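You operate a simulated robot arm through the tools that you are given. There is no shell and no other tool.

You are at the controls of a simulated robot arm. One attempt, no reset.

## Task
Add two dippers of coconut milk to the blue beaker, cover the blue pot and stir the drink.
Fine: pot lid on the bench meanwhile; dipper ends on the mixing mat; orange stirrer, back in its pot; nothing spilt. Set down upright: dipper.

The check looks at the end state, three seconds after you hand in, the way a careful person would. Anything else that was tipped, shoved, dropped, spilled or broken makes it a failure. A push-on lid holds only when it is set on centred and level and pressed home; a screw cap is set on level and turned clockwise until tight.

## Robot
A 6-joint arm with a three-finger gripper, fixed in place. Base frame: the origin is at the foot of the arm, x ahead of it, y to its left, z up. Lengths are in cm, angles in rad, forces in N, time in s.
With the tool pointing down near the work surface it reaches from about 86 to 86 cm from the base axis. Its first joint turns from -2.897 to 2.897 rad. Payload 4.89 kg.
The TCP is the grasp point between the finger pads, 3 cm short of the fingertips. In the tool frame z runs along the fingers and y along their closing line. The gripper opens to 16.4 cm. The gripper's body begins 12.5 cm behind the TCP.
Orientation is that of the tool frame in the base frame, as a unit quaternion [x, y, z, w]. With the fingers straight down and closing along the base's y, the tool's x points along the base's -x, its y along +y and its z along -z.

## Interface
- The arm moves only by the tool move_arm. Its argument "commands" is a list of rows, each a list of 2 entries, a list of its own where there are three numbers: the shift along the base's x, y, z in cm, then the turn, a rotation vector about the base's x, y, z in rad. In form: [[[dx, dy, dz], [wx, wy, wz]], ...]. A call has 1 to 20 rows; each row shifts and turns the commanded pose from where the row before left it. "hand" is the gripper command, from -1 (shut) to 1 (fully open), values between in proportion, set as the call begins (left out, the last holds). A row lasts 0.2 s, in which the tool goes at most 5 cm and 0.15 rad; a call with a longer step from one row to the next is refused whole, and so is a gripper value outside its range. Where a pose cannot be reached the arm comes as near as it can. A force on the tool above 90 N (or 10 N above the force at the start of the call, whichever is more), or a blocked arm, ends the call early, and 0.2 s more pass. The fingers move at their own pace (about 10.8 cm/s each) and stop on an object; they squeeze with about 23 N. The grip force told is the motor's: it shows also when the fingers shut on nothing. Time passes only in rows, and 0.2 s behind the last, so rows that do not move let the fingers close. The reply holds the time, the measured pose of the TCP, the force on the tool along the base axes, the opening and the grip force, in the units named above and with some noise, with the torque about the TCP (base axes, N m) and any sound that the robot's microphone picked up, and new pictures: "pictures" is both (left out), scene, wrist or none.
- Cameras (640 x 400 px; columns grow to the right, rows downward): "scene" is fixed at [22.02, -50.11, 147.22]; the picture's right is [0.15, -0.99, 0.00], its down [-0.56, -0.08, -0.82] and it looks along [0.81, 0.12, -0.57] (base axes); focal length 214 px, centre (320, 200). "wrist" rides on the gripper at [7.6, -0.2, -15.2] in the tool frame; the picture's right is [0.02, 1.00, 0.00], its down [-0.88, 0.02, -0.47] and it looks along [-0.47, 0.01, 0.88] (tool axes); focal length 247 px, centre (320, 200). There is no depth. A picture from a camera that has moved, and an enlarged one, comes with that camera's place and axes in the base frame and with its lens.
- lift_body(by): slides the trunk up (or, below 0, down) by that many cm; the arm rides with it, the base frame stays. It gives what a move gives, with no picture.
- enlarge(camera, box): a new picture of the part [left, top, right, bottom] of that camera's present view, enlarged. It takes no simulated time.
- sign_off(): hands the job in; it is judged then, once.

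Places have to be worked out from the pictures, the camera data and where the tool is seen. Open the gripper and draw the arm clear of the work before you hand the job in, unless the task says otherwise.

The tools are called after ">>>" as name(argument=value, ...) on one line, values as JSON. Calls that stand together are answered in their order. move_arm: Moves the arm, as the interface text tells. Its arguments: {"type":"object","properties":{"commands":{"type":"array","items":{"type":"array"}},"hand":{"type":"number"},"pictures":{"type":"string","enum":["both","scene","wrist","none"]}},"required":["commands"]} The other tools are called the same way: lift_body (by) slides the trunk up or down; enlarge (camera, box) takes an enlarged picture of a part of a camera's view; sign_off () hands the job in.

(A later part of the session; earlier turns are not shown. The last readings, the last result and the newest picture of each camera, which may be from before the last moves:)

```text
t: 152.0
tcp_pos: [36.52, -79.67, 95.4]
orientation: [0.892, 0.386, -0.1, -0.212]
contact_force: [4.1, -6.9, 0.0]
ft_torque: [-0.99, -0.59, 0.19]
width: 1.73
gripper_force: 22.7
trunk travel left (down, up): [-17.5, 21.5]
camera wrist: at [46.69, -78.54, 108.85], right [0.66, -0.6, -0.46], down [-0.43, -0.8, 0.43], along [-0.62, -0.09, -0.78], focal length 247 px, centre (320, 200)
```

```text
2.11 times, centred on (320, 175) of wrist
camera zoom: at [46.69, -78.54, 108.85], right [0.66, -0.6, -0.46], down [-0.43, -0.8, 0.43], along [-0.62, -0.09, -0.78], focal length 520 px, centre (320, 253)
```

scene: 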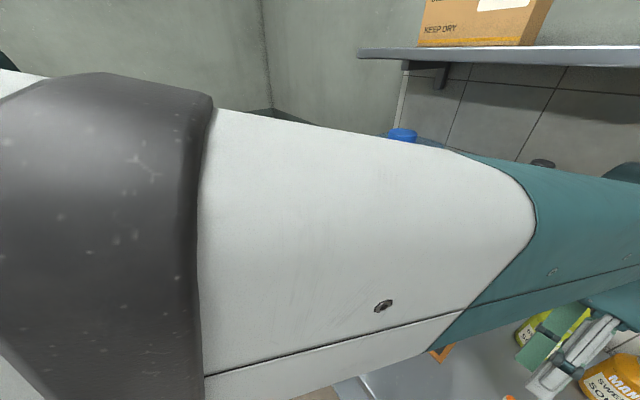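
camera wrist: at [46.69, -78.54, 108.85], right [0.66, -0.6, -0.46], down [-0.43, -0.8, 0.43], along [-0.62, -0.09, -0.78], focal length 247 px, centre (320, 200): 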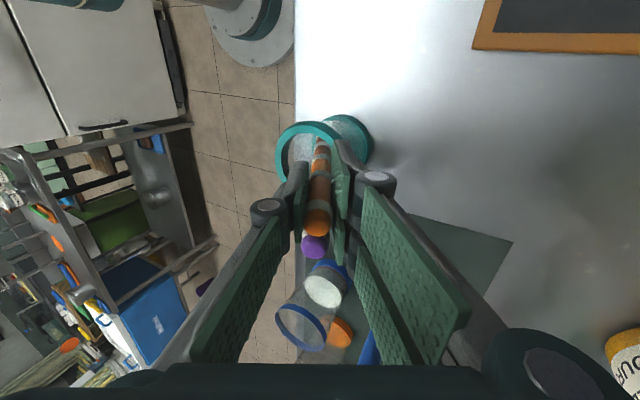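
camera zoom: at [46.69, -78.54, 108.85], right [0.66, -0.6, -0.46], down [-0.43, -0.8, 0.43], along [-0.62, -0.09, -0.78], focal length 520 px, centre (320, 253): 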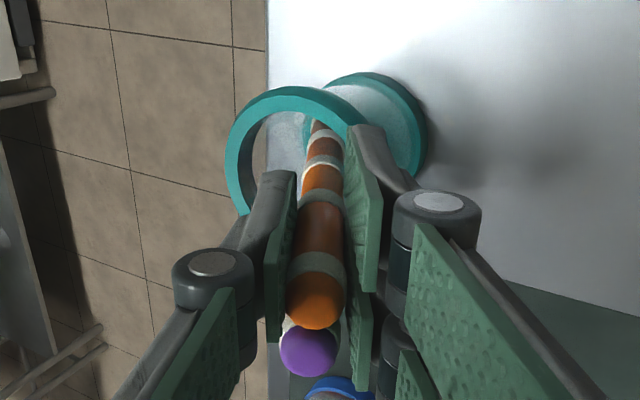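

Gripped at 1.73 cm. The torque shows the stick's lower end pressing ~8 N on the cup's near wall, so I ease outward slightly and slide it out along its own axis a short way.

>>> move_arm(commands=[[[0.12, -0.12, 0], [0, 0, 0]], [[0.2, -0.18, 0.45], [0, 0, 0]], [[0.2, -0.18, 0.45], [0, 0, 0]], [[0, 0, 0], [0, 0, 0]]], pictures="wrist")

>>> enlarge(camera="wrist", box=[220, 80, 420, 270])

```text
t: 153.0
tcp_pos: [37.02, -80.16, 96.14]
orientation: [0.892, 0.385, -0.101, -0.213]
contact_force: [-0.3, 0.9, -0.3]
ft_torque: [0.0, 0.02, -0.03]
width: 1.7
gripper_force: 22.4
trunk travel left (down, up): [-17.5, 21.5]
camera wrist: at [47.17, -78.96, 109.73], right [0.66, -0.6, -0.46], down [-0.43, -0.8, 0.43], along [-0.62, -0.09, -0.78], focal length 247 px, centre (320, 200)
```

wrist: 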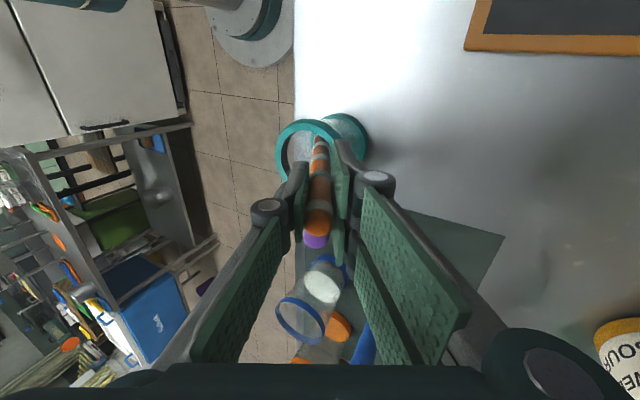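

```text
2.11 times, centred on (320, 175) of wrist
camera zoom: at [47.17, -78.96, 109.73], right [0.66, -0.6, -0.46], down [-0.43, -0.8, 0.43], along [-0.62, -0.09, -0.78], focal length 520 px, centre (320, 253)
```

zoom: 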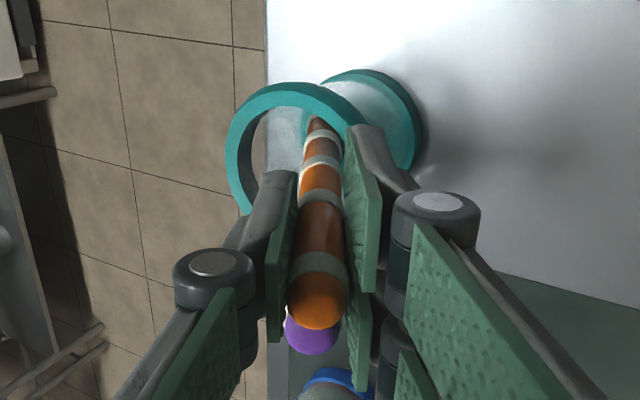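

The force is gone and the orange stick is sliding out while the purple stays. I continue along the axis, then straight up until clear.

>>> move_arm(commands=[[[0.34, -0.3, 0.89], [0, 0, 0]], [[0.34, -0.3, 0.89], [0, 0, 0]], [[0.34, -0.3, 0.89], [0, 0, 0]], [[0.34, -0.3, 0.89], [0, 0, 0]], [[0.17, -0.15, 1.2], [0, 0, 0]], [[0, 0, 1.5], [0, 0, 0]], [[0, 0, 2], [0, 0, 0]], [[0, 0, 2], [0, 0, 0]], [[0, 0, 2], [0, 0, 0]], [[0, 0, 2], [0, 0, 0]], [[0, 0, 1.5], [0, 0, 0]], [[0, 0, 0], [0, 0, 0]]], pictures="wrist")

>>> enlarge(camera="wrist", box=[220, 80, 420, 270])

```text
t: 155.6
tcp_pos: [38.38, -81.62, 112.08]
orientation: [0.892, 0.385, -0.101, -0.213]
contact_force: [0.1, -0.2, -0.2]
ft_torque: [0.01, -0.07, 0.02]
width: 1.66
gripper_force: 23.2
trunk travel left (down, up): [-17.5, 21.5]
camera wrist: at [48.68, -80.37, 125.55], right [0.66, -0.6, -0.46], down [-0.43, -0.8, 0.43], along [-0.62, -0.09, -0.78], focal length 247 px, centre (320, 200)
```

wrist: 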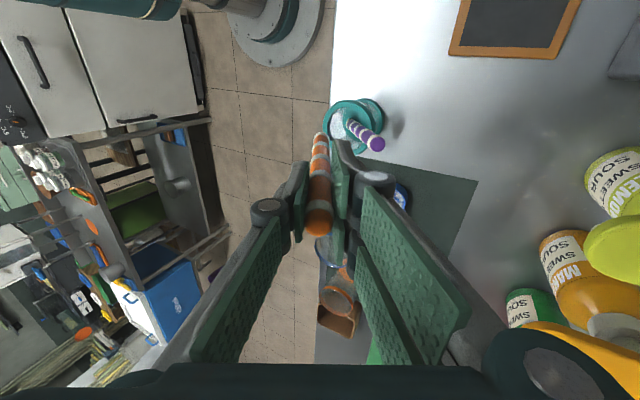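

```text
2.11 times, centred on (320, 175) of wrist
camera zoom: at [48.68, -80.37, 125.55], right [0.66, -0.6, -0.46], down [-0.43, -0.8, 0.43], along [-0.62, -0.09, -0.78], focal length 520 px, centre (320, 253)
```

zoom: 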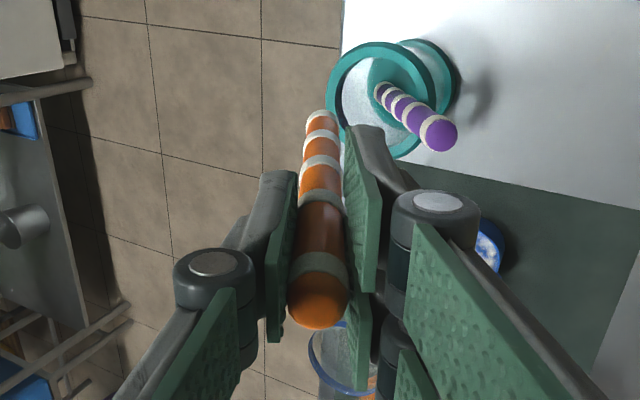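

The orange stirrer is out; the purple one still leans in its cup. I raise, bring the tool vertical and carry the stirrer to above the blue beaker.

>>> move_arm(commands=[[[0, 0, 3], [0, 0, 0]], [[0, 0, 3], [0, 0, 0]], [[-1, -0.5, 0], [-0.078, -0.0895, 0]], [[-2, -1.1, 0], [-0.078, -0.0895, 0]], [[-2.6, -1.4, 0], [-0.078, -0.0895, 0]], [[-2.6, -1.4, 0], [-0.078, -0.0895, 0]], [[-2.7, -1.5, 0], [0, 0, 0]], [[-2.7, -1.5, 0], [0, 0, 0]], [[-2.7, -1.5, 0], [0, 0, 0]], [[-2.7, -1.5, 0], [0, 0, 0]], [[-2.63, -1.4, 0], [0, 0, 0]], [[0, 0, 0], [0, 0, 0]]], pictures="both")

>>> enlarge(camera="wrist", box=[220, 60, 420, 270])

```text
t: 158.2
tcp_pos: [16.71, -93.32, 118.03]
orientation: [0.918, 0.397, 0.0, 0.0]
contact_force: [-0.1, -0.5, -0.2]
ft_torque: [0.01, -0.1, -0.01]
width: 1.69
gripper_force: 23.1
trunk travel left (down, up): [-17.5, 21.5]
camera wrist: at [21.78, -87.63, 133.32], right [0.74, -0.67, 0.0], down [-0.59, -0.66, 0.47], along [-0.32, -0.35, -0.88], focal length 247 px, centre (320, 200)
```

scene: 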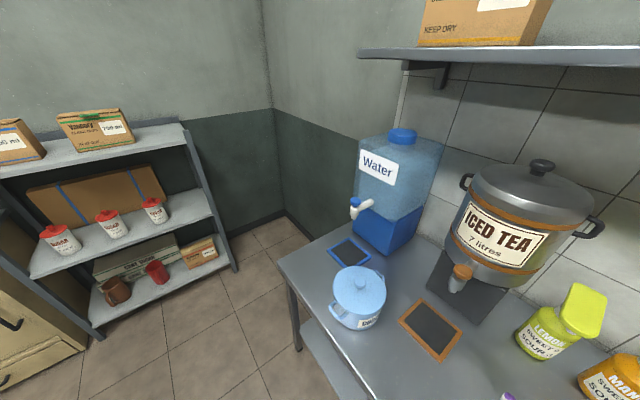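
wrist: 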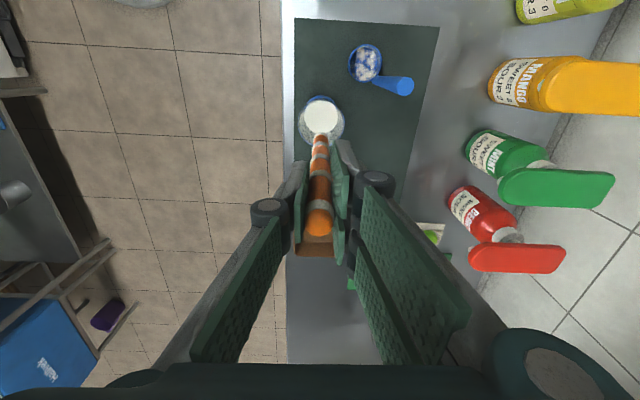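

```text
1.90 times, centred on (320, 165) of wrist
camera zoom: at [21.78, -87.63, 133.32], right [0.74, -0.67, 0.0], down [-0.59, -0.66, 0.47], along [-0.32, -0.35, -0.88], focal length 470 px, centre (320, 267)
```

zoom: 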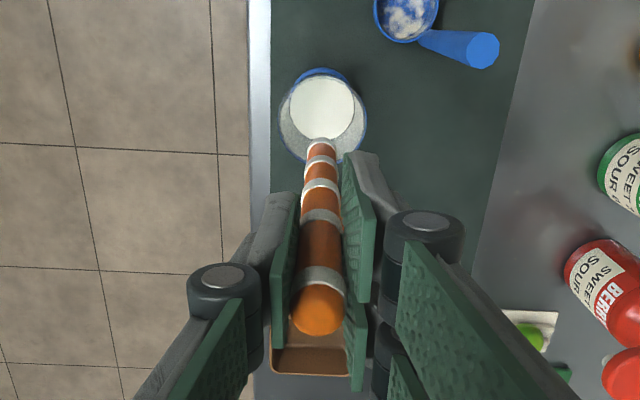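

The stirrer's tip is right above the beaker opening. I lower it into the drink.

>>> move_arm(commands=[[[0, 0, -2], [0, 0, 0]], [[0, 0, -2.5], [0, 0, 0]], [[0, 0, -2.5], [0, 0, 0]], [[0, 0, -2], [0, 0, 0]], [[0, 0, -2], [0, 0, 0]], [[0, 0, -1.5], [0, 0, 0]], [[0, 0, -1.5], [0, 0, 0]], [[0, 0, -1], [0, 0, 0]], [[0, 0, 0], [0, 0, 0]]], pictures="wrist")

>>> enlarge(camera="wrist", box=[220, 60, 420, 270])

```text
t: 160.2
tcp_pos: [16.77, -93.35, 103.06]
orientation: [0.918, 0.397, 0.0, -0.001]
contact_force: [0.2, -0.8, -0.4]
ft_torque: [0.03, -0.01, 0.0]
width: 1.68
gripper_force: 22.5
trunk travel left (down, up): [-17.5, 21.5]
camera wrist: at [21.85, -87.61, 118.29], right [0.74, -0.67, 0.0], down [-0.59, -0.66, 0.47], along [-0.32, -0.35, -0.88], focal length 247 px, centre (320, 200)
```

wrist: 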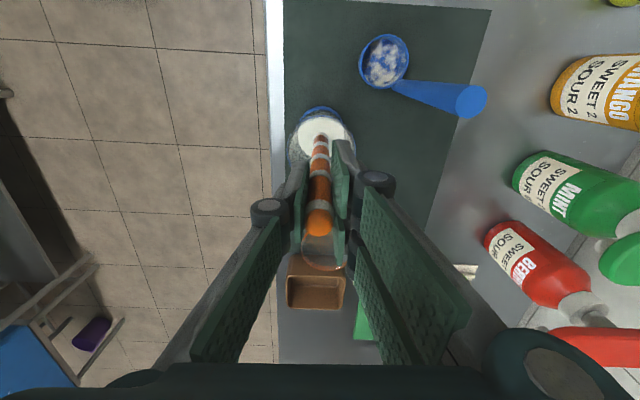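

```text
1.90 times, centred on (320, 165) of wrist
camera zoom: at [21.85, -87.61, 118.29], right [0.74, -0.67, 0.0], down [-0.59, -0.66, 0.47], along [-0.32, -0.35, -0.88], focal length 470 px, centre (320, 267)
```

zoom: 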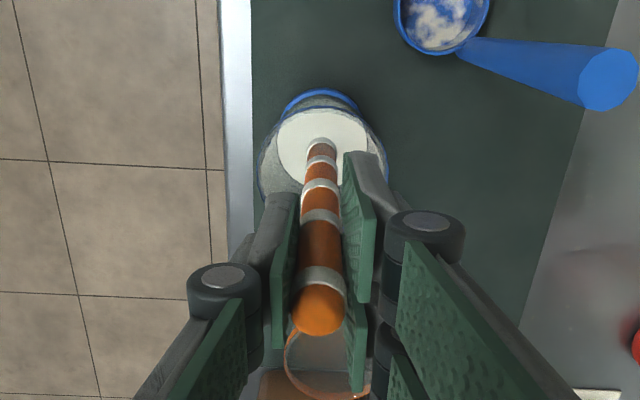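

The tip is just at the liquid surface. I lower 3.5 cm more, watching force.

>>> move_arm(commands=[[[0, 0, -1], [0, 0, 0]], [[0, 0, -1], [0, 0, 0]], [[0, 0, -0.8], [0, 0, 0]], [[0, 0, -0.7], [0, 0, 0]], [[0, 0, 0], [0, 0, 0]]], pictures="wrist")

>>> enlarge(camera="wrist", box=[220, 60, 420, 270])

```text
t: 161.4
tcp_pos: [16.81, -93.19, 99.54]
orientation: [0.917, 0.398, 0.001, -0.001]
contact_force: [-0.7, -0.7, -0.5]
ft_torque: [0.02, -0.02, -0.01]
width: 1.66
gripper_force: 22.8
trunk travel left (down, up): [-17.5, 21.5]
camera wrist: at [21.8, -87.53, 114.8], right [0.74, -0.67, 0.0], down [-0.59, -0.66, 0.47], along [-0.32, -0.35, -0.88], focal length 247 px, centre (320, 200)
```

wrist: 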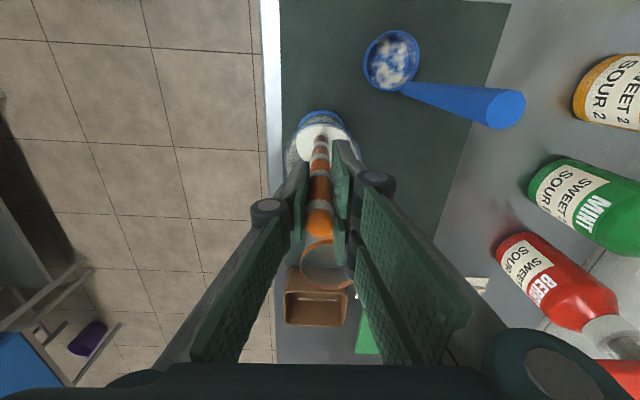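

```text
1.90 times, centred on (320, 165) of wrist
camera zoom: at [21.8, -87.53, 114.8], right [0.74, -0.67, 0.0], down [-0.59, -0.66, 0.47], along [-0.32, -0.35, -0.88], focal length 470 px, centre (320, 267)
```

zoom: 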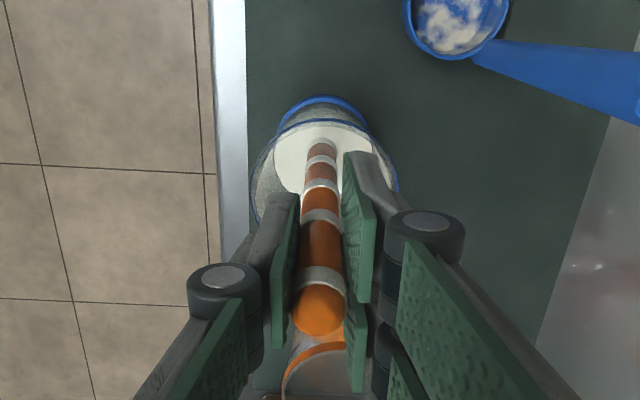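

The tip should now be about 2–3 cm under the surface. I go a bit deeper in tiny steps, feeling for the beaker's bottom.

>>> move_arm(commands=[[[0, 0, -0.3], [0, 0, 0]], [[0, 0, -0.3], [0, 0, 0]], [[0, 0, 0], [0, 0, 0]]], pictures="none")

>>> enlarge(camera="wrist", box=[280, 100, 370, 190])

```text
t: 162.2
tcp_pos: [16.74, -93.25, 98.86]
orientation: [0.918, 0.397, 0.001, -0.002]
contact_force: [-0.2, 0.6, -0.1]
ft_torque: [0.0, -0.03, -0.01]
width: 1.68
gripper_force: 23.1
trunk travel left (down, up): [-17.5, 21.5]
```

```text
4.44 times, centred on (325, 145) of wrist
camera zoom: at [21.82, -87.53, 114.2], right [0.74, -0.67, 0.0], down [-0.59, -0.66, 0.47], along [-0.32, -0.35, -0.88], focal length 1098 px, centre (298, 444)
```

zoom: 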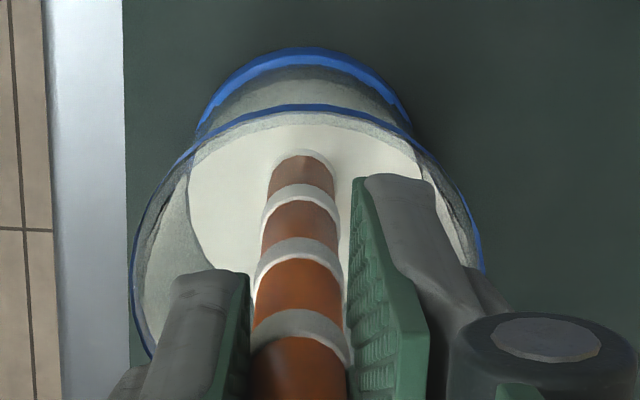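

No contact with the bottom; the tip is ~1.5 cm under the surface and about 0.9 cm off centre. I centre it and stir in circles of 1.3 cm radius, gently.

>>> move_arm(commands=[[[-0.3, -0.32, 0], [0, 0, 0]], [[-0.3, -0.32, 0], [0, 0, 0]], [[0.65, 0, 0], [0, 0, 0]], [[0.65, 0, 0], [0, 0, 0]], [[-0.174, 0.65, 0], [0, 0, 0]], [[-0.476, 0.476, 0], [0, 0, 0]], [[-0.65, 0.174, 0], [0, 0, 0]], [[-0.65, -0.174, 0], [0, 0, 0]], [[-0.476, -0.476, 0], [0, 0, 0]], [[-0.174, -0.65, 0], [0, 0, 0]], [[0.174, -0.65, 0], [0, 0, 0]], [[0.476, -0.476, 0], [0, 0, 0]], [[0.65, -0.174, 0], [0, 0, 0]], [[0.65, 0.174, 0], [0, 0, 0]], [[0.476, 0.476, 0], [0, 0, 0]], [[0.174, 0.65, 0], [0, 0, 0]]], pictures="wrist")

>>> enlarge(camera="wrist", box=[270, 90, 370, 190])

```text
t: 165.6
tcp_pos: [17.51, -93.82, 98.88]
orientation: [0.918, 0.397, 0.0, 0.0]
contact_force: [1.3, -0.8, -0.3]
ft_torque: [0.03, -0.01, -0.01]
width: 1.67
gripper_force: 23.7
trunk travel left (down, up): [-17.5, 21.5]
camera wrist: at [22.52, -88.18, 114.21], right [0.74, -0.67, 0.0], down [-0.59, -0.66, 0.47], along [-0.32, -0.35, -0.88], focal length 247 px, centre (320, 200)
```

wrist: 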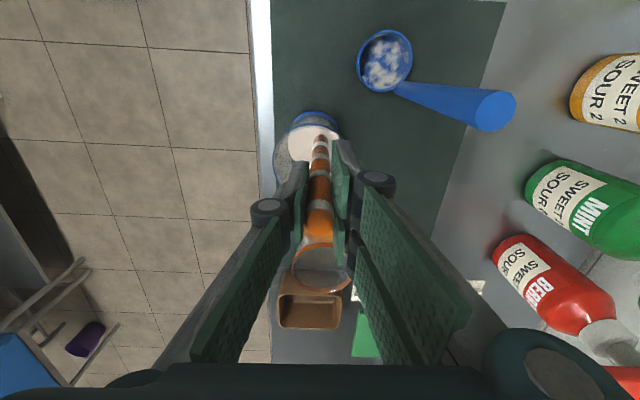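

```text
4.00 times, centred on (320, 140) of wrist
camera zoom: at [22.52, -88.18, 114.21], right [0.74, -0.67, 0.0], down [-0.59, -0.66, 0.47], along [-0.32, -0.35, -0.88], focal length 988 px, centre (320, 440)
```

zoom: 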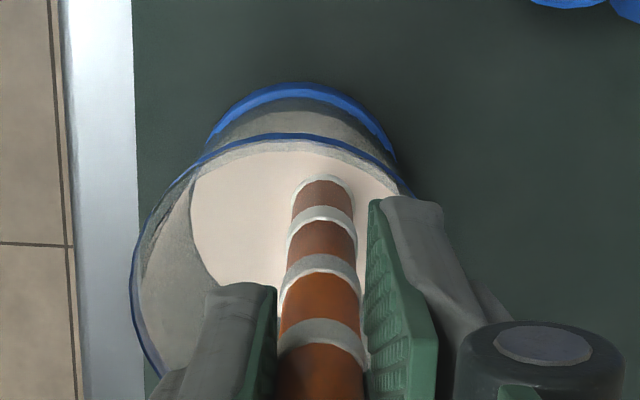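

The drink has turned an even pale pink: it is mixing. I stir one and a half more turns and return to the centre.

>>> move_arm(commands=[[[-0.174, 0.65, 0], [0, 0, 0]], [[-0.476, 0.476, 0], [0, 0, 0]], [[-0.65, 0.174, 0], [0, 0, 0]], [[-0.65, -0.174, 0], [0, 0, 0]], [[-0.476, -0.476, 0], [0, 0, 0]], [[-0.174, -0.65, 0], [0, 0, 0]], [[0.174, -0.65, 0], [0, 0, 0]], [[0.476, -0.476, 0], [0, 0, 0]], [[0.65, -0.174, 0], [0, 0, 0]], [[0.65, 0.174, 0], [0, 0, 0]], [[0.476, 0.476, 0], [0, 0, 0]], [[0.174, 0.65, 0], [0, 0, 0]], [[-0.174, 0.65, 0], [0, 0, 0]], [[-0.476, 0.476, 0], [0, 0, 0]], [[-0.65, 0.174, 0], [0, 0, 0]], [[-0.65, -0.174, 0], [0, 0, 0]], [[-0.476, -0.476, 0], [0, 0, 0]], [[-0.174, -0.65, 0], [0, 0, 0]], [[0.65, 0, 0], [0, 0, 0]], [[0.65, 0, 0], [0, 0, 0]]], pictures="wrist")

>>> enlarge(camera="wrist", box=[270, 90, 370, 190])

```text
t: 169.8
tcp_pos: [16.3, -93.91, 99.0]
orientation: [0.918, 0.398, 0.0, -0.001]
contact_force: [0.0, -1.0, -0.5]
ft_torque: [0.03, -0.07, 0.04]
width: 1.67
gripper_force: 22.8
trunk travel left (down, up): [-17.5, 21.5]
camera wrist: at [21.23, -88.18, 114.21], right [0.74, -0.67, 0.0], down [-0.59, -0.66, 0.47], along [-0.32, -0.35, -0.88], focal length 247 px, centre (320, 200)
```

wrist: 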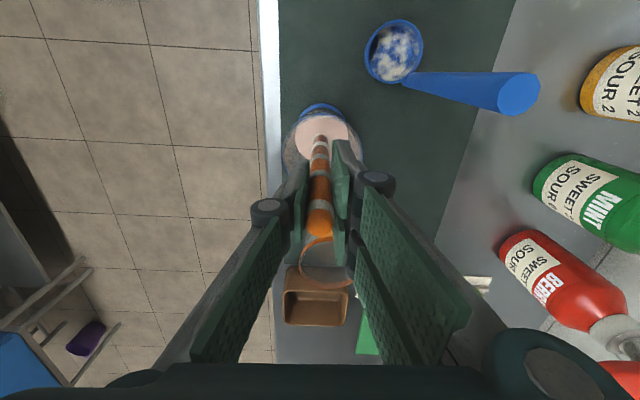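

```text
4.00 times, centred on (320, 140) of wrist
camera zoom: at [21.23, -88.18, 114.21], right [0.74, -0.67, 0.0], down [-0.59, -0.66, 0.47], along [-0.32, -0.35, -0.88], focal length 988 px, centre (320, 440)
```

zoom: 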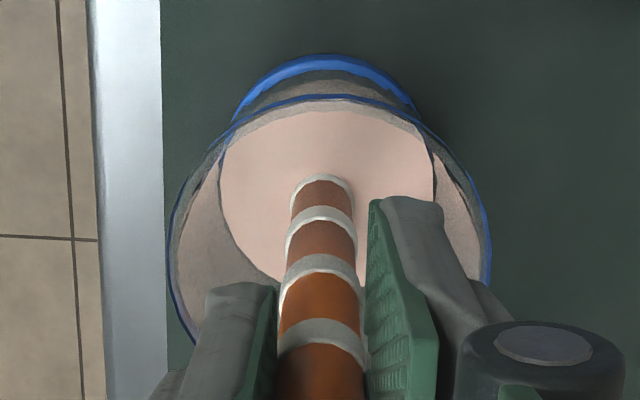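

The drink looks uniform pink. I do one more full turn to be sure, ending in the centre.

>>> move_arm(commands=[[[0.65, 0, 0], [0, 0, 0]], [[0.65, 0, 0], [0, 0, 0]], [[-0.174, 0.65, 0], [0, 0, 0]], [[-0.476, 0.476, 0], [0, 0, 0]], [[-0.65, 0.174, 0], [0, 0, 0]], [[-0.65, -0.174, 0], [0, 0, 0]], [[-0.476, -0.476, 0], [0, 0, 0]], [[-0.174, -0.65, 0], [0, 0, 0]], [[0.174, -0.65, 0], [0, 0, 0]], [[0.476, -0.476, 0], [0, 0, 0]], [[0.65, -0.174, 0], [0, 0, 0]], [[0.65, 0.174, 0], [0, 0, 0]], [[0.476, 0.476, 0], [0, 0, 0]], [[0.174, 0.65, 0], [0, 0, 0]], [[-0.65, 0, 0], [0, 0, 0]], [[-0.65, 0, 0], [0, 0, 0]], [[0, 0, 0], [0, 0, 0]], [[0, 0, 0], [0, 0, 0]]], pictures="wrist")

>>> enlarge(camera="wrist", box=[270, 90, 370, 190])

```text
t: 173.6
tcp_pos: [16.22, -93.92, 98.94]
orientation: [0.918, 0.397, 0.0, -0.001]
contact_force: [0.8, -0.1, -0.2]
ft_torque: [-0.01, -0.02, 0.01]
width: 1.7
gripper_force: 23.1
trunk travel left (down, up): [-17.5, 21.5]
camera wrist: at [21.24, -88.21, 114.2], right [0.74, -0.67, 0.0], down [-0.59, -0.66, 0.47], along [-0.32, -0.35, -0.88], focal length 247 px, centre (320, 200)
```

wrist: 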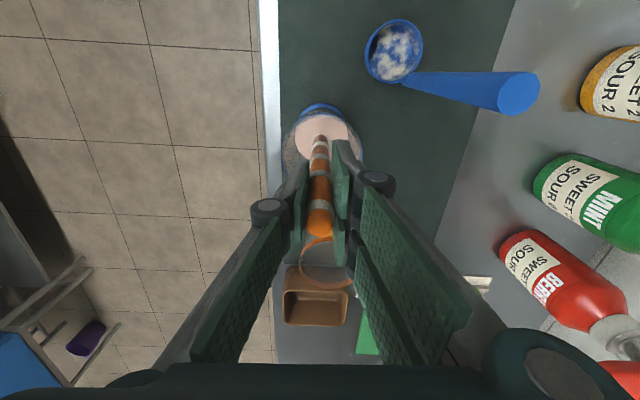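

```text
4.00 times, centred on (320, 140) of wrist
camera zoom: at [21.24, -88.21, 114.2], right [0.74, -0.67, 0.0], down [-0.59, -0.66, 0.47], along [-0.32, -0.35, -0.88], focal length 988 px, centre (320, 440)
```

zoom: 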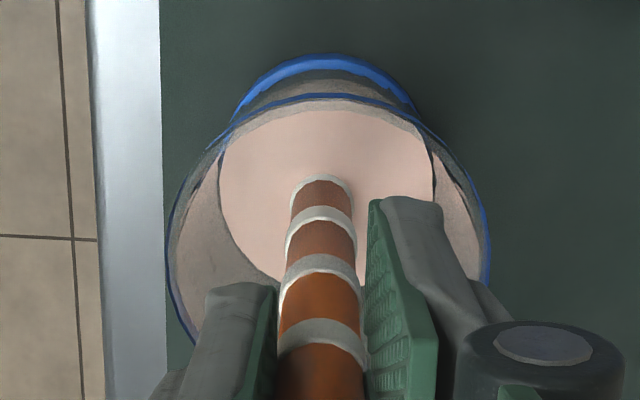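

Uniformly mixed. I withdraw the stirrer straight up and pause so drips fall into the beaker.

>>> move_arm(commands=[[[0, 0, 0.5], [0, 0, 0]], [[0, 0, 1], [0, 0, 0]], [[0, 0, 1], [0, 0, 0]], [[0, 0, 1], [0, 0, 0]], [[0, 0, 1.5], [0, 0, 0]], [[0, 0, 0.5], [0, 0, 0]], [[0, 0, 0], [0, 0, 0]], [[0, 0, 0], [0, 0, 0]], [[0, 0, 2], [0, 0, 0]], [[0, 0, 2], [0, 0, 0]], [[0, 0, 3], [0, 0, 0]], [[0, 0, 3], [0, 0, 0]], [[0, 0, 3], [0, 0, 0]], [[0, 0, 2], [0, 0, 0]], [[0, 0, 0], [0, 0, 0]], [[0, 0, 0], [0, 0, 0]]], pictures="wrist")

>>> enlarge(camera="wrist", box=[220, 40, 420, 250])

```text
t: 177.0
tcp_pos: [16.27, -93.74, 119.47]
orientation: [0.918, 0.397, 0.001, -0.001]
contact_force: [-0.3, 0.4, 0.2]
ft_torque: [0.0, -0.01, -0.04]
width: 1.65
gripper_force: 23.8
trunk travel left (down, up): [-17.5, 21.5]
camera wrist: at [21.25, -88.13, 134.67], right [0.74, -0.67, 0.0], down [-0.59, -0.66, 0.47], along [-0.32, -0.35, -0.88], focal length 247 px, centre (320, 200)
```

wrist: 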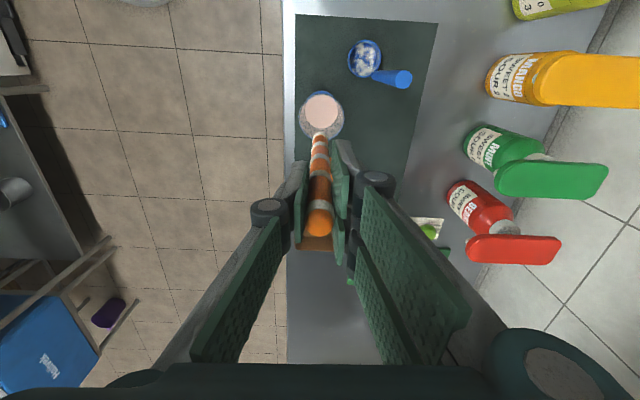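

```text
1.90 times, centred on (320, 145) of wrist
camera zoom: at [21.25, -88.13, 134.67], right [0.74, -0.67, 0.0], down [-0.59, -0.66, 0.47], along [-0.32, -0.35, -0.88], focal length 470 px, centre (320, 305)
```

zoom: 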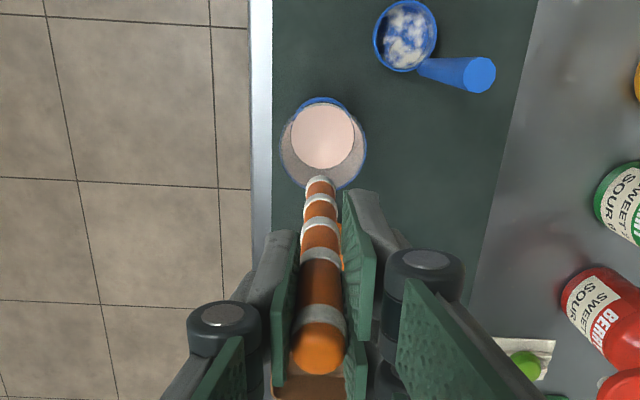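

The mixed drink is pale pink, nothing dripping. I return the stirrer to above its cup and tilt it to the insertion lean.

>>> move_arm(commands=[[[1, 0.55, 0], [0, 0, 0]], [[2.6, 1.4, 0], [0, 0, 0]], [[2.8, 1.55, 0], [0, 0, 0]], [[2.8, 1.55, 0], [0, 0, 0]], [[2.8, 1.55, 0], [0, 0, 0]], [[2.8, 1.55, 0], [0.078, 0.0895, 0]], [[2.8, 1.55, 0], [0.078, 0.0895, 0]], [[2.6, 1.4, 0], [0.078, 0.0895, 0]], [[1.9, 1.0, 0], [0.078, 0.0895, 0]], [[0, 0, 0], [0, 0, 0]]], pictures="wrist")

>>> enlarge(camera="wrist", box=[220, 60, 440, 260])

```text
t: 179.2
tcp_pos: [38.48, -81.92, 119.37]
orientation: [0.892, 0.386, -0.101, -0.214]
contact_force: [1.3, -0.1, -1.0]
ft_torque: [0.1, 0.1, 0.03]
width: 1.66
gripper_force: 23.2
trunk travel left (down, up): [-17.5, 21.5]
camera wrist: at [48.67, -80.7, 132.88], right [0.66, -0.6, -0.46], down [-0.42, -0.8, 0.43], along [-0.62, -0.09, -0.78], focal length 247 px, centre (320, 200)
```

wrist: 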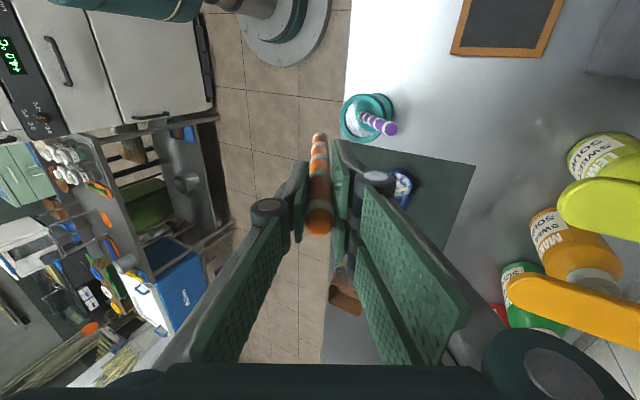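

```text
2.00 times, centred on (330, 160) of wrist
camera zoom: at [48.67, -80.7, 132.88], right [0.66, -0.6, -0.46], down [-0.42, -0.8, 0.43], along [-0.62, -0.09, -0.78], focal length 494 px, centre (300, 280)
```

zoom: 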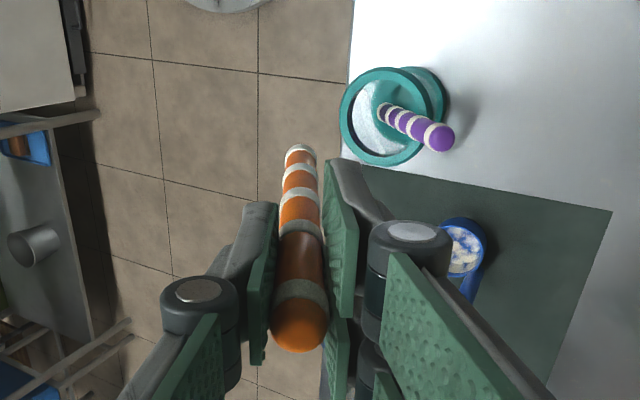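

The purple stick has shifted to the middle of the far rim. To leave it alone I'll insert the orange one on the mat side, leaning toward the robot onto the near rim; I swing the tool to that lean high above everything.

>>> move_arm(commands=[[[-2.1, 1.2, 0], [-0.078, -0.0895, 0]], [[-2.1, 1.2, 0], [-0.078, -0.0895, 0]], [[-2.1, 1.2, 0], [-0.078, -0.0895, 0]], [[-2.1, 1.2, 0], [-0.078, -0.0895, 0]], [[-1.8, 1.57, 0], [-0.0784, -0.084, 0]], [[-1.8, 1.57, 0], [-0.0784, -0.084, 0]], [[-1.8, 1.57, 0], [-0.0784, -0.084, 0]], [[-1.8, 1.57, 0], [-0.0784, -0.084, 0]], [[0, 0, -1.5], [0, 0, 0]], [[0, 0, -2], [0, 0, 0]], [[0, 0, -2], [0, 0, 0]], [[0, 0, 0], [0, 0, 0]]], pictures="wrist")

>>> enlarge(camera="wrist", box=[220, 60, 440, 260])

```text
t: 181.8
tcp_pos: [22.79, -70.62, 113.97]
orientation: [0.894, 0.387, 0.091, 0.209]
contact_force: [0.3, -0.3, -0.8]
ft_torque: [0.04, 0.0, 0.01]
width: 1.7
gripper_force: 22.2
trunk travel left (down, up): [-17.5, 21.5]
camera wrist: at [22.84, -60.4, 127.59], right [0.67, -0.6, 0.44], down [-0.74, -0.51, 0.43], along [-0.03, -0.62, -0.79], focal length 247 px, centre (320, 200)
```

wrist: 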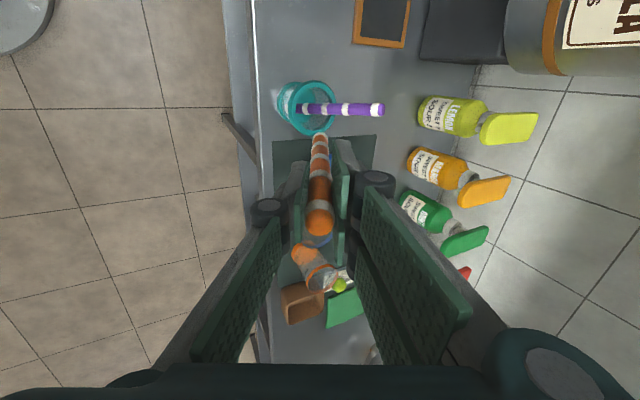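

```text
2.00 times, centred on (330, 160) of wrist
camera zoom: at [22.84, -60.4, 127.59], right [0.67, -0.6, 0.44], down [-0.74, -0.51, 0.43], along [-0.03, -0.62, -0.79], focal length 494 px, centre (300, 280)
```

zoom: 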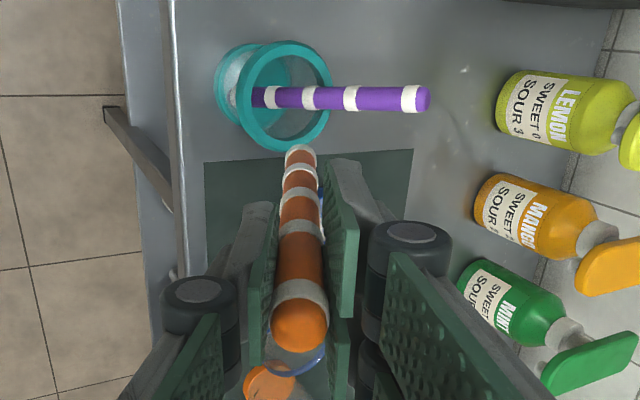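

From this view the purple top is at (38.0, -81.6, 97.1) and the cup's rim centre about (32.0, -77.15). I go to the stand-off for sliding the orange stick in along its axis, on the mat side of the purple.

>>> move_arm(commands=[[[0.18, -0.16, -2.5], [0, 0, 0]], [[0.18, -0.17, -2.5], [0, 0, 0]], [[0, 0, -2.4], [0, 0, 0]], [[0, 0, 0], [0, 0, 0]]], pictures="wrist")

>>> enlarge(camera="wrist", box=[220, 60, 440, 260])

```text
t: 182.8
tcp_pos: [23.16, -71.0, 106.62]
orientation: [0.894, 0.387, 0.091, 0.208]
contact_force: [-0.6, -0.4, -0.1]
ft_torque: [0.07, -0.02, 0.01]
width: 1.67
gripper_force: 22.6
trunk travel left (down, up): [-17.5, 21.5]
camera wrist: at [23.2, -60.73, 120.16], right [0.67, -0.6, 0.44], down [-0.74, -0.51, 0.43], along [-0.03, -0.62, -0.79], focal length 247 px, centre (320, 200)
```

wrist: 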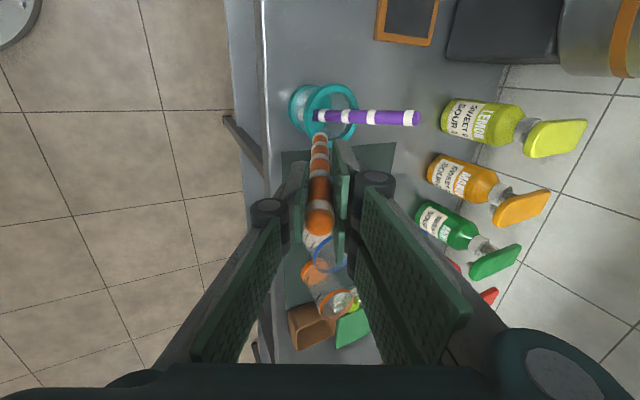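

```text
2.00 times, centred on (330, 160) of wrist
camera zoom: at [23.2, -60.73, 120.16], right [0.67, -0.6, 0.44], down [-0.74, -0.51, 0.43], along [-0.03, -0.62, -0.79], focal length 494 px, centre (300, 280)
```

zoom: 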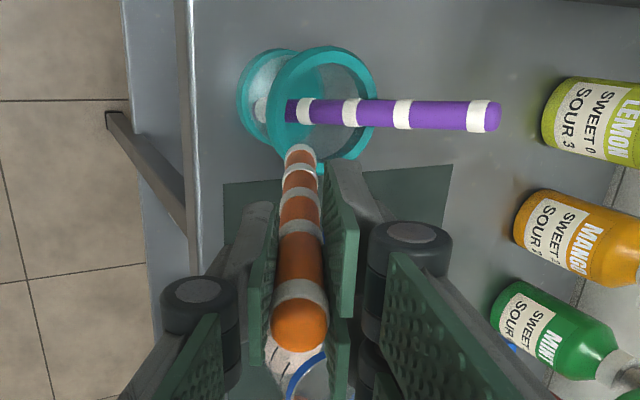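

The line enters the opening on the mat side, clear of the purple stick. I slide in 5 cm along the axis and look.

>>> move_arm(commands=[[[0.32, -0.3, -0.9], [0, 0, 0]], [[0.32, -0.3, -0.9], [0, 0, 0]], [[0.32, -0.3, -0.9], [0, 0, 0]], [[0.32, -0.3, -0.9], [0, 0, 0]], [[0.32, -0.3, -0.9], [0, 0, 0]], [[0, 0, 0], [0, 0, 0]]], pictures="wrist")

>>> enlarge(camera="wrist", box=[240, 60, 420, 220])

```text
t: 184.2
tcp_pos: [24.86, -72.55, 102.03]
orientation: [0.894, 0.386, 0.091, 0.208]
contact_force: [6.3, 0.5, 0.2]
ft_torque: [-0.13, -1.1, 0.4]
width: 1.69
gripper_force: 23.6
trunk travel left (down, up): [-17.5, 21.5]
camera wrist: at [24.83, -62.23, 115.66], right [0.67, -0.6, 0.44], down [-0.74, -0.51, 0.43], along [-0.03, -0.62, -0.79], focal length 247 px, centre (320, 200)
```

wrist: 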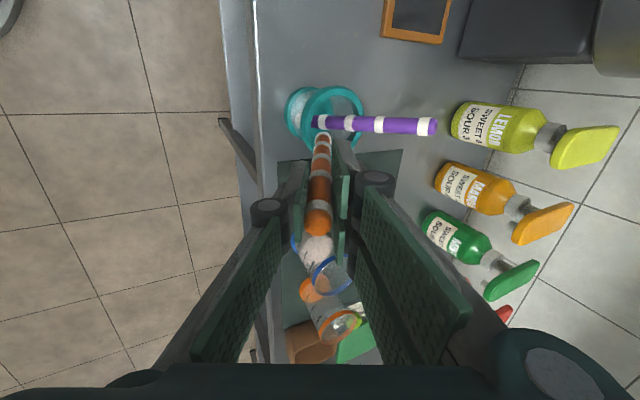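

```text
2.50 times, centred on (330, 140) of wrist
camera zoom: at [24.83, -62.23, 115.66], right [0.67, -0.6, 0.44], down [-0.74, -0.51, 0.43], along [-0.03, -0.62, -0.79], focal length 617 px, centre (295, 350)
```

zoom: 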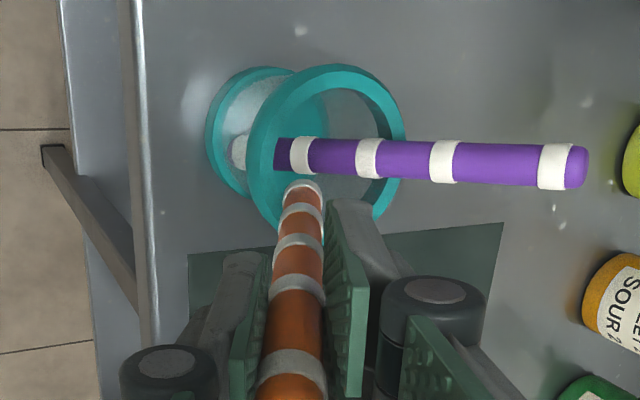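

A 6 N contact at the tip: it touches the cup's near inner rim. I back off along the axis and re-check before correcting.

>>> move_arm(commands=[[[-0.32, 0.3, 0.9], [0, 0, 0]], [[-0.32, 0.3, 0.9], [0, 0, 0]], [[-0.32, 0.3, 0.9], [0, 0, 0]], [[0, 0, 0], [0, 0, 0]]], pictures="wrist")

>>> enlarge(camera="wrist", box=[270, 70, 390, 190])

```text
t: 185.2
tcp_pos: [23.79, -71.63, 104.66]
orientation: [0.894, 0.387, 0.091, 0.208]
contact_force: [-0.3, 0.1, 0.3]
ft_torque: [0.03, 0.01, 0.02]
width: 1.68
gripper_force: 22.8
trunk travel left (down, up): [-17.5, 21.5]
camera wrist: at [23.79, -61.35, 118.39], right [0.67, -0.6, 0.44], down [-0.74, -0.51, 0.43], along [-0.03, -0.62, -0.79], focal length 247 px, centre (320, 200)
```

wrist: 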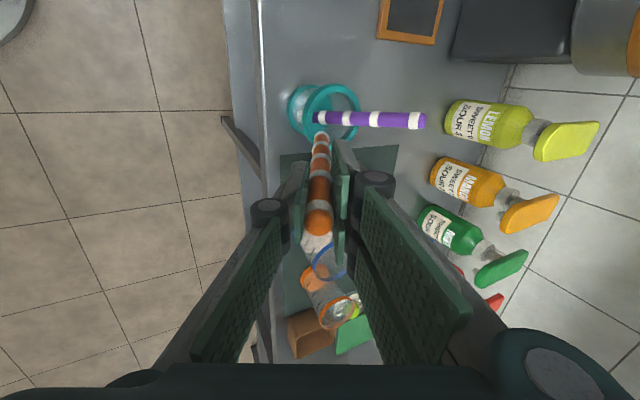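

```text
3.33 times, centred on (330, 130) of wrist
camera zoom: at [23.79, -61.35, 118.39], right [0.67, -0.6, 0.44], down [-0.74, -0.51, 0.43], along [-0.03, -0.62, -0.79], focal length 823 px, centre (287, 433)
```

zoom: 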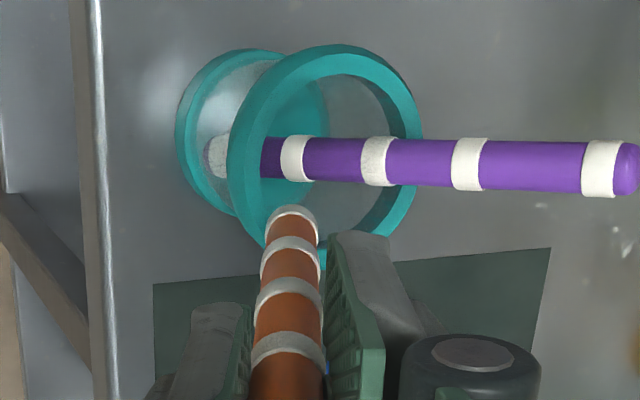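

Now I see the opening clearly: inner radius ≈3 cm, purple through the middle, and the wider gap is on the side toward the lid pot (+s). I rise, reduce the lean to ~16°, remove the sideways slant, and move to a stand-off over that gap.

>>> move_arm(commands=[[[0, 0, 2.5], [0, 0, 0]], [[0, 0, 2.6], [0.06, 0.0643, 0]], [[2, 0.5, 0], [0.06, 0.0643, 0]], [[2, 0.5, 0], [-0.0655, 0.0615, -0.0444]], [[2.1, 0.47, 0], [0, 0, 0]], [[0, 0, 0], [0, 0, 0]]], pictures="wrist")

>>> enlarge(camera="wrist", box=[250, 70, 390, 210])

```text
t: 186.6
tcp_pos: [29.85, -70.19, 109.92]
orientation: [0.914, 0.378, 0.014, 0.148]
contact_force: [0.2, -0.1, -0.9]
ft_torque: [-0.01, 0.02, 0.0]
width: 1.67
gripper_force: 23.2
trunk travel left (down, up): [-17.5, 21.5]
camera wrist: at [33.01, -60.72, 123.74], right [0.7, -0.66, 0.28], down [-0.68, -0.5, 0.54], along [-0.21, -0.56, -0.8], focal length 247 px, centre (320, 200)
```

wrist: 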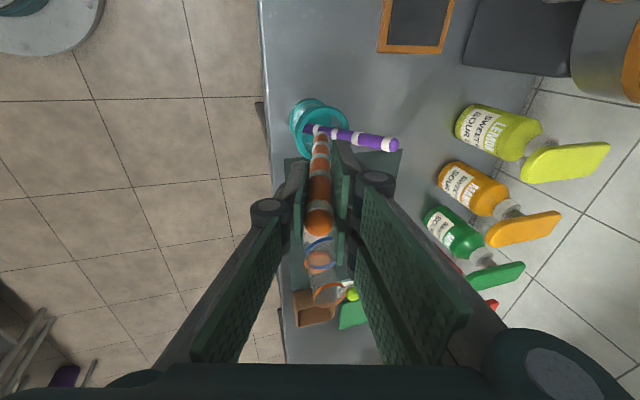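

```text
2.86 times, centred on (320, 140) of wrist
camera zoom: at [33.01, -60.72, 123.74], right [0.7, -0.66, 0.28], down [-0.68, -0.5, 0.54], along [-0.21, -0.56, -0.8], focal length 706 px, centre (320, 371)
```

zoom: 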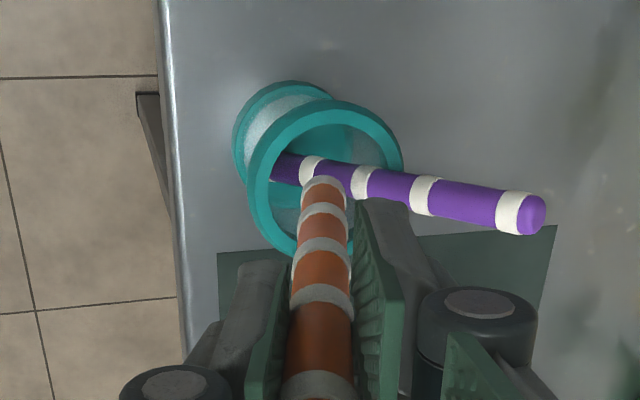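

Re-triangulating, the bench is lower than I assumed (≈80) and the cup's floor ≈80.5; purple runs at s≈-0.1 at the rim. I shift to the corrected insertion line on the free side and lower until the tip is just above the rim.

>>> move_arm(commands=[[[-0.9, 0.7, 0], [0, 0, 0]], [[0.26, -0.34, -1.44], [0, 0, 0]], [[0.26, -0.34, -1.44], [0, 0, 0]], [[0.17, -0.22, -0.96], [0, 0, 0]], [[0, 0, 0], [0, 0, 0]]], pictures="wrist")

>>> enlarge(camera="wrist", box=[260, 80, 380, 200])

```text
t: 187.8
tcp_pos: [29.68, -70.41, 105.92]
orientation: [0.914, 0.378, 0.014, 0.147]
contact_force: [-0.6, 0.9, -1.3]
ft_torque: [0.03, 0.01, -0.02]
width: 1.66
gripper_force: 23.3
trunk travel left (down, up): [-17.5, 21.5]
camera wrist: at [32.79, -60.97, 119.83], right [0.7, -0.66, 0.28], down [-0.68, -0.5, 0.53], along [-0.21, -0.56, -0.8], focal length 247 px, centre (320, 200)
```

wrist: 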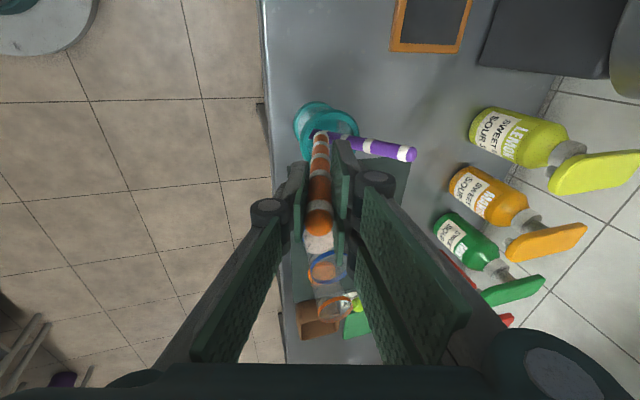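

```text
3.33 times, centred on (320, 140) of wrist
camera zoom: at [32.79, -60.97, 119.83], right [0.7, -0.66, 0.28], down [-0.68, -0.5, 0.53], along [-0.21, -0.56, -0.8], focal length 823 px, centre (320, 400)
```

zoom: 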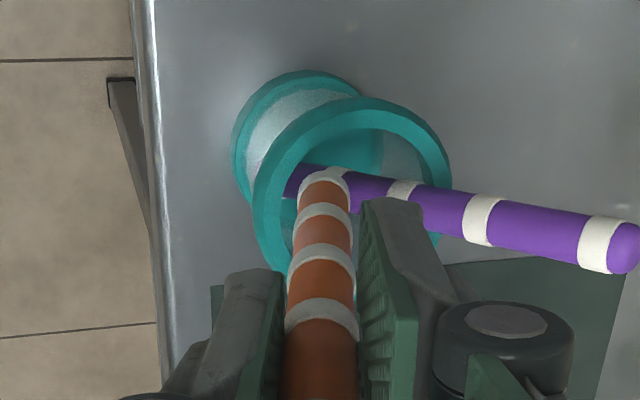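

The line passes inside the opening with a slight overlap with the purple; I shift 0.2 cm away from it and slide in 2.5 cm, monitoring the force.

>>> move_arm(commands=[[[0.14, 0.14, 0], [0, 0, 0]], [[0.14, -0.18, -0.77], [0, 0, 0]], [[0.14, -0.18, -0.77], [0, 0, 0]], [[0.14, -0.18, -0.77], [0, 0, 0]], [[0, 0, 0], [0, 0, 0]]], pictures="wrist")

>>> enlarge(camera="wrist", box=[260, 80, 380, 200])

```text
t: 189.0
tcp_pos: [30.18, -70.63, 103.7]
orientation: [0.914, 0.378, 0.013, 0.148]
contact_force: [-0.4, -0.8, -0.3]
ft_torque: [0.02, 0.0, 0.0]
width: 1.68
gripper_force: 22.7
trunk travel left (down, up): [-17.5, 21.5]
camera wrist: at [33.33, -61.38, 117.55], right [0.7, -0.66, 0.28], down [-0.68, -0.5, 0.53], along [-0.21, -0.56, -0.8], focal length 247 px, centre (320, 200)
```

wrist: 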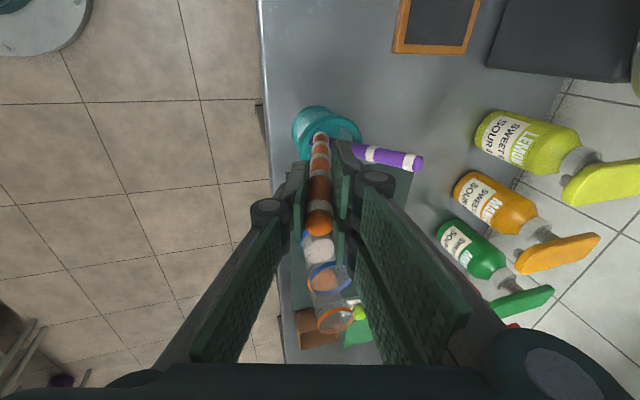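

```text
3.33 times, centred on (320, 140) of wrist
camera zoom: at [33.33, -61.38, 117.55], right [0.7, -0.66, 0.28], down [-0.68, -0.5, 0.53], along [-0.21, -0.56, -0.8], focal length 823 px, centre (320, 400)
```

zoom: 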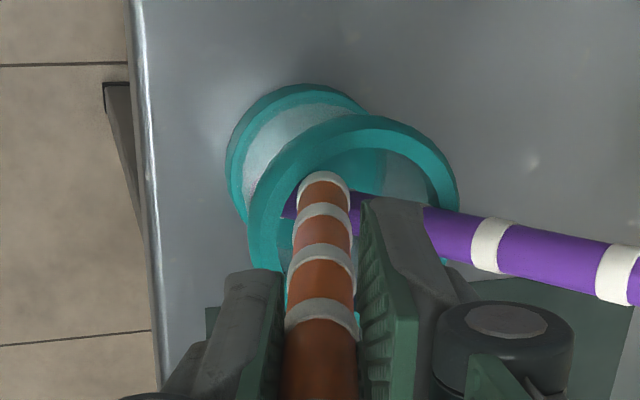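

The tip is inside the rim without contact. I continue 3 cm deeper.

>>> move_arm(commands=[[[0.14, -0.18, -0.77], [0, 0, 0]], [[0.14, -0.18, -0.77], [0, 0, 0]], [[0.14, -0.18, -0.77], [0, 0, 0]], [[0.09, -0.11, -0.5], [0, 0, 0]], [[0, 0, 0], [0, 0, 0]]], pictures="wrist")

>>> enlarge(camera="wrist", box=[260, 80, 380, 200])

```text
t: 190.2
tcp_pos: [30.59, -71.37, 100.81]
orientation: [0.914, 0.378, 0.013, 0.148]
contact_force: [-0.3, -0.9, -1.2]
ft_torque: [-0.05, 0.05, 0.01]
width: 1.68
gripper_force: 22.9
trunk travel left (down, up): [-17.5, 21.5]
camera wrist: at [33.87, -62.03, 114.72], right [0.7, -0.66, 0.28], down [-0.68, -0.5, 0.53], along [-0.21, -0.56, -0.8], focal length 247 px, centre (320, 200)
```

wrist: 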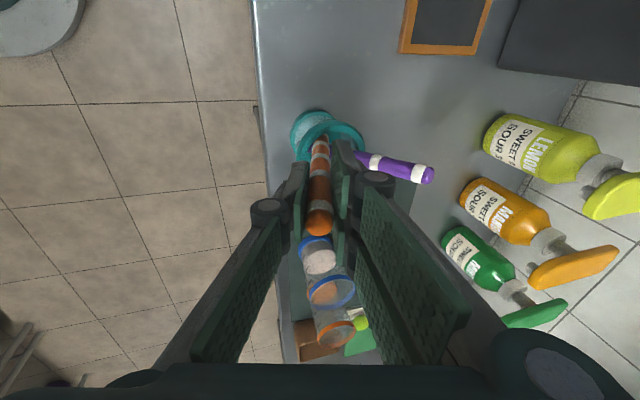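

```text
3.33 times, centred on (320, 140) of wrist
camera zoom: at [33.87, -62.03, 114.72], right [0.7, -0.66, 0.28], down [-0.68, -0.5, 0.53], along [-0.21, -0.56, -0.8], focal length 823 px, centre (320, 400)
```

zoom: 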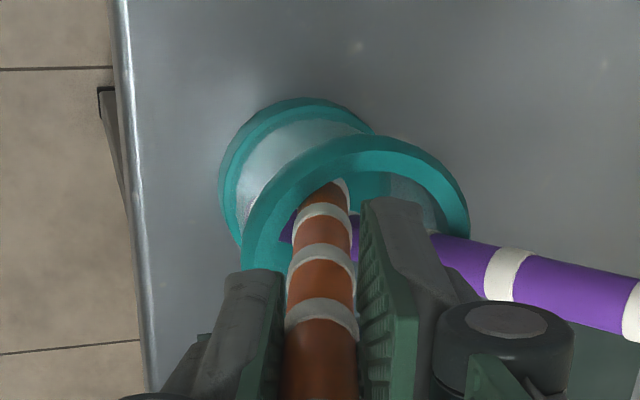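

The tip is now inside the cup, no force. I continue another 3 cm in.

>>> move_arm(commands=[[[0.14, -0.18, -0.77], [0, 0, 0]], [[0.14, -0.18, -0.77], [0, 0, 0]], [[0.14, -0.18, -0.77], [0, 0, 0]], [[0.07, -0.09, -0.4], [0, 0, 0]], [[0, 0, 0], [0, 0, 0]]], pictures="wrist")

>>> enlarge(camera="wrist", box=[260, 80, 380, 200])

```text
t: 191.4
tcp_pos: [31.18, -72.12, 98.17]
orientation: [0.913, 0.379, 0.012, 0.147]
contact_force: [-1.4, -3.9, 1.1]
ft_torque: [-0.43, 0.18, -0.12]
width: 1.69
gripper_force: 22.5
trunk travel left (down, up): [-17.5, 21.5]
camera wrist: at [34.34, -62.64, 112.02], right [0.7, -0.66, 0.28], down [-0.68, -0.5, 0.53], along [-0.21, -0.56, -0.8], focal length 247 px, centre (320, 200)
```

wrist: 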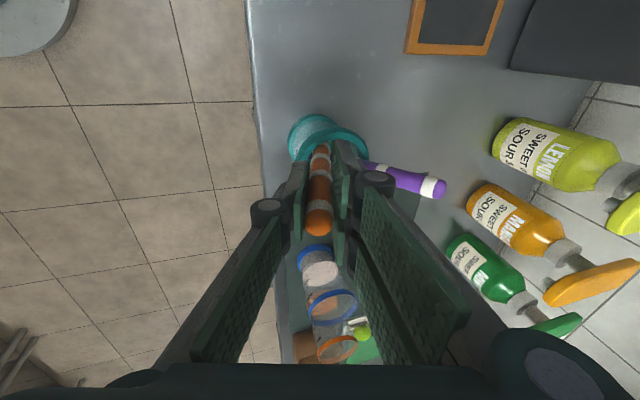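

```text
3.33 times, centred on (320, 140) of wrist
camera zoom: at [34.34, -62.64, 112.02], right [0.7, -0.66, 0.28], down [-0.68, -0.5, 0.53], along [-0.21, -0.56, -0.8], focal length 823 px, centre (320, 400)
```

zoom: 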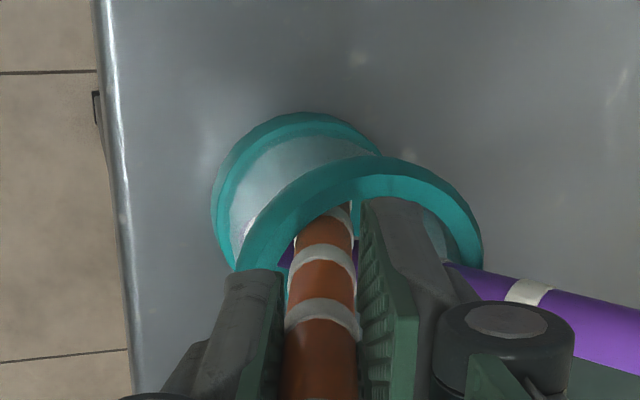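

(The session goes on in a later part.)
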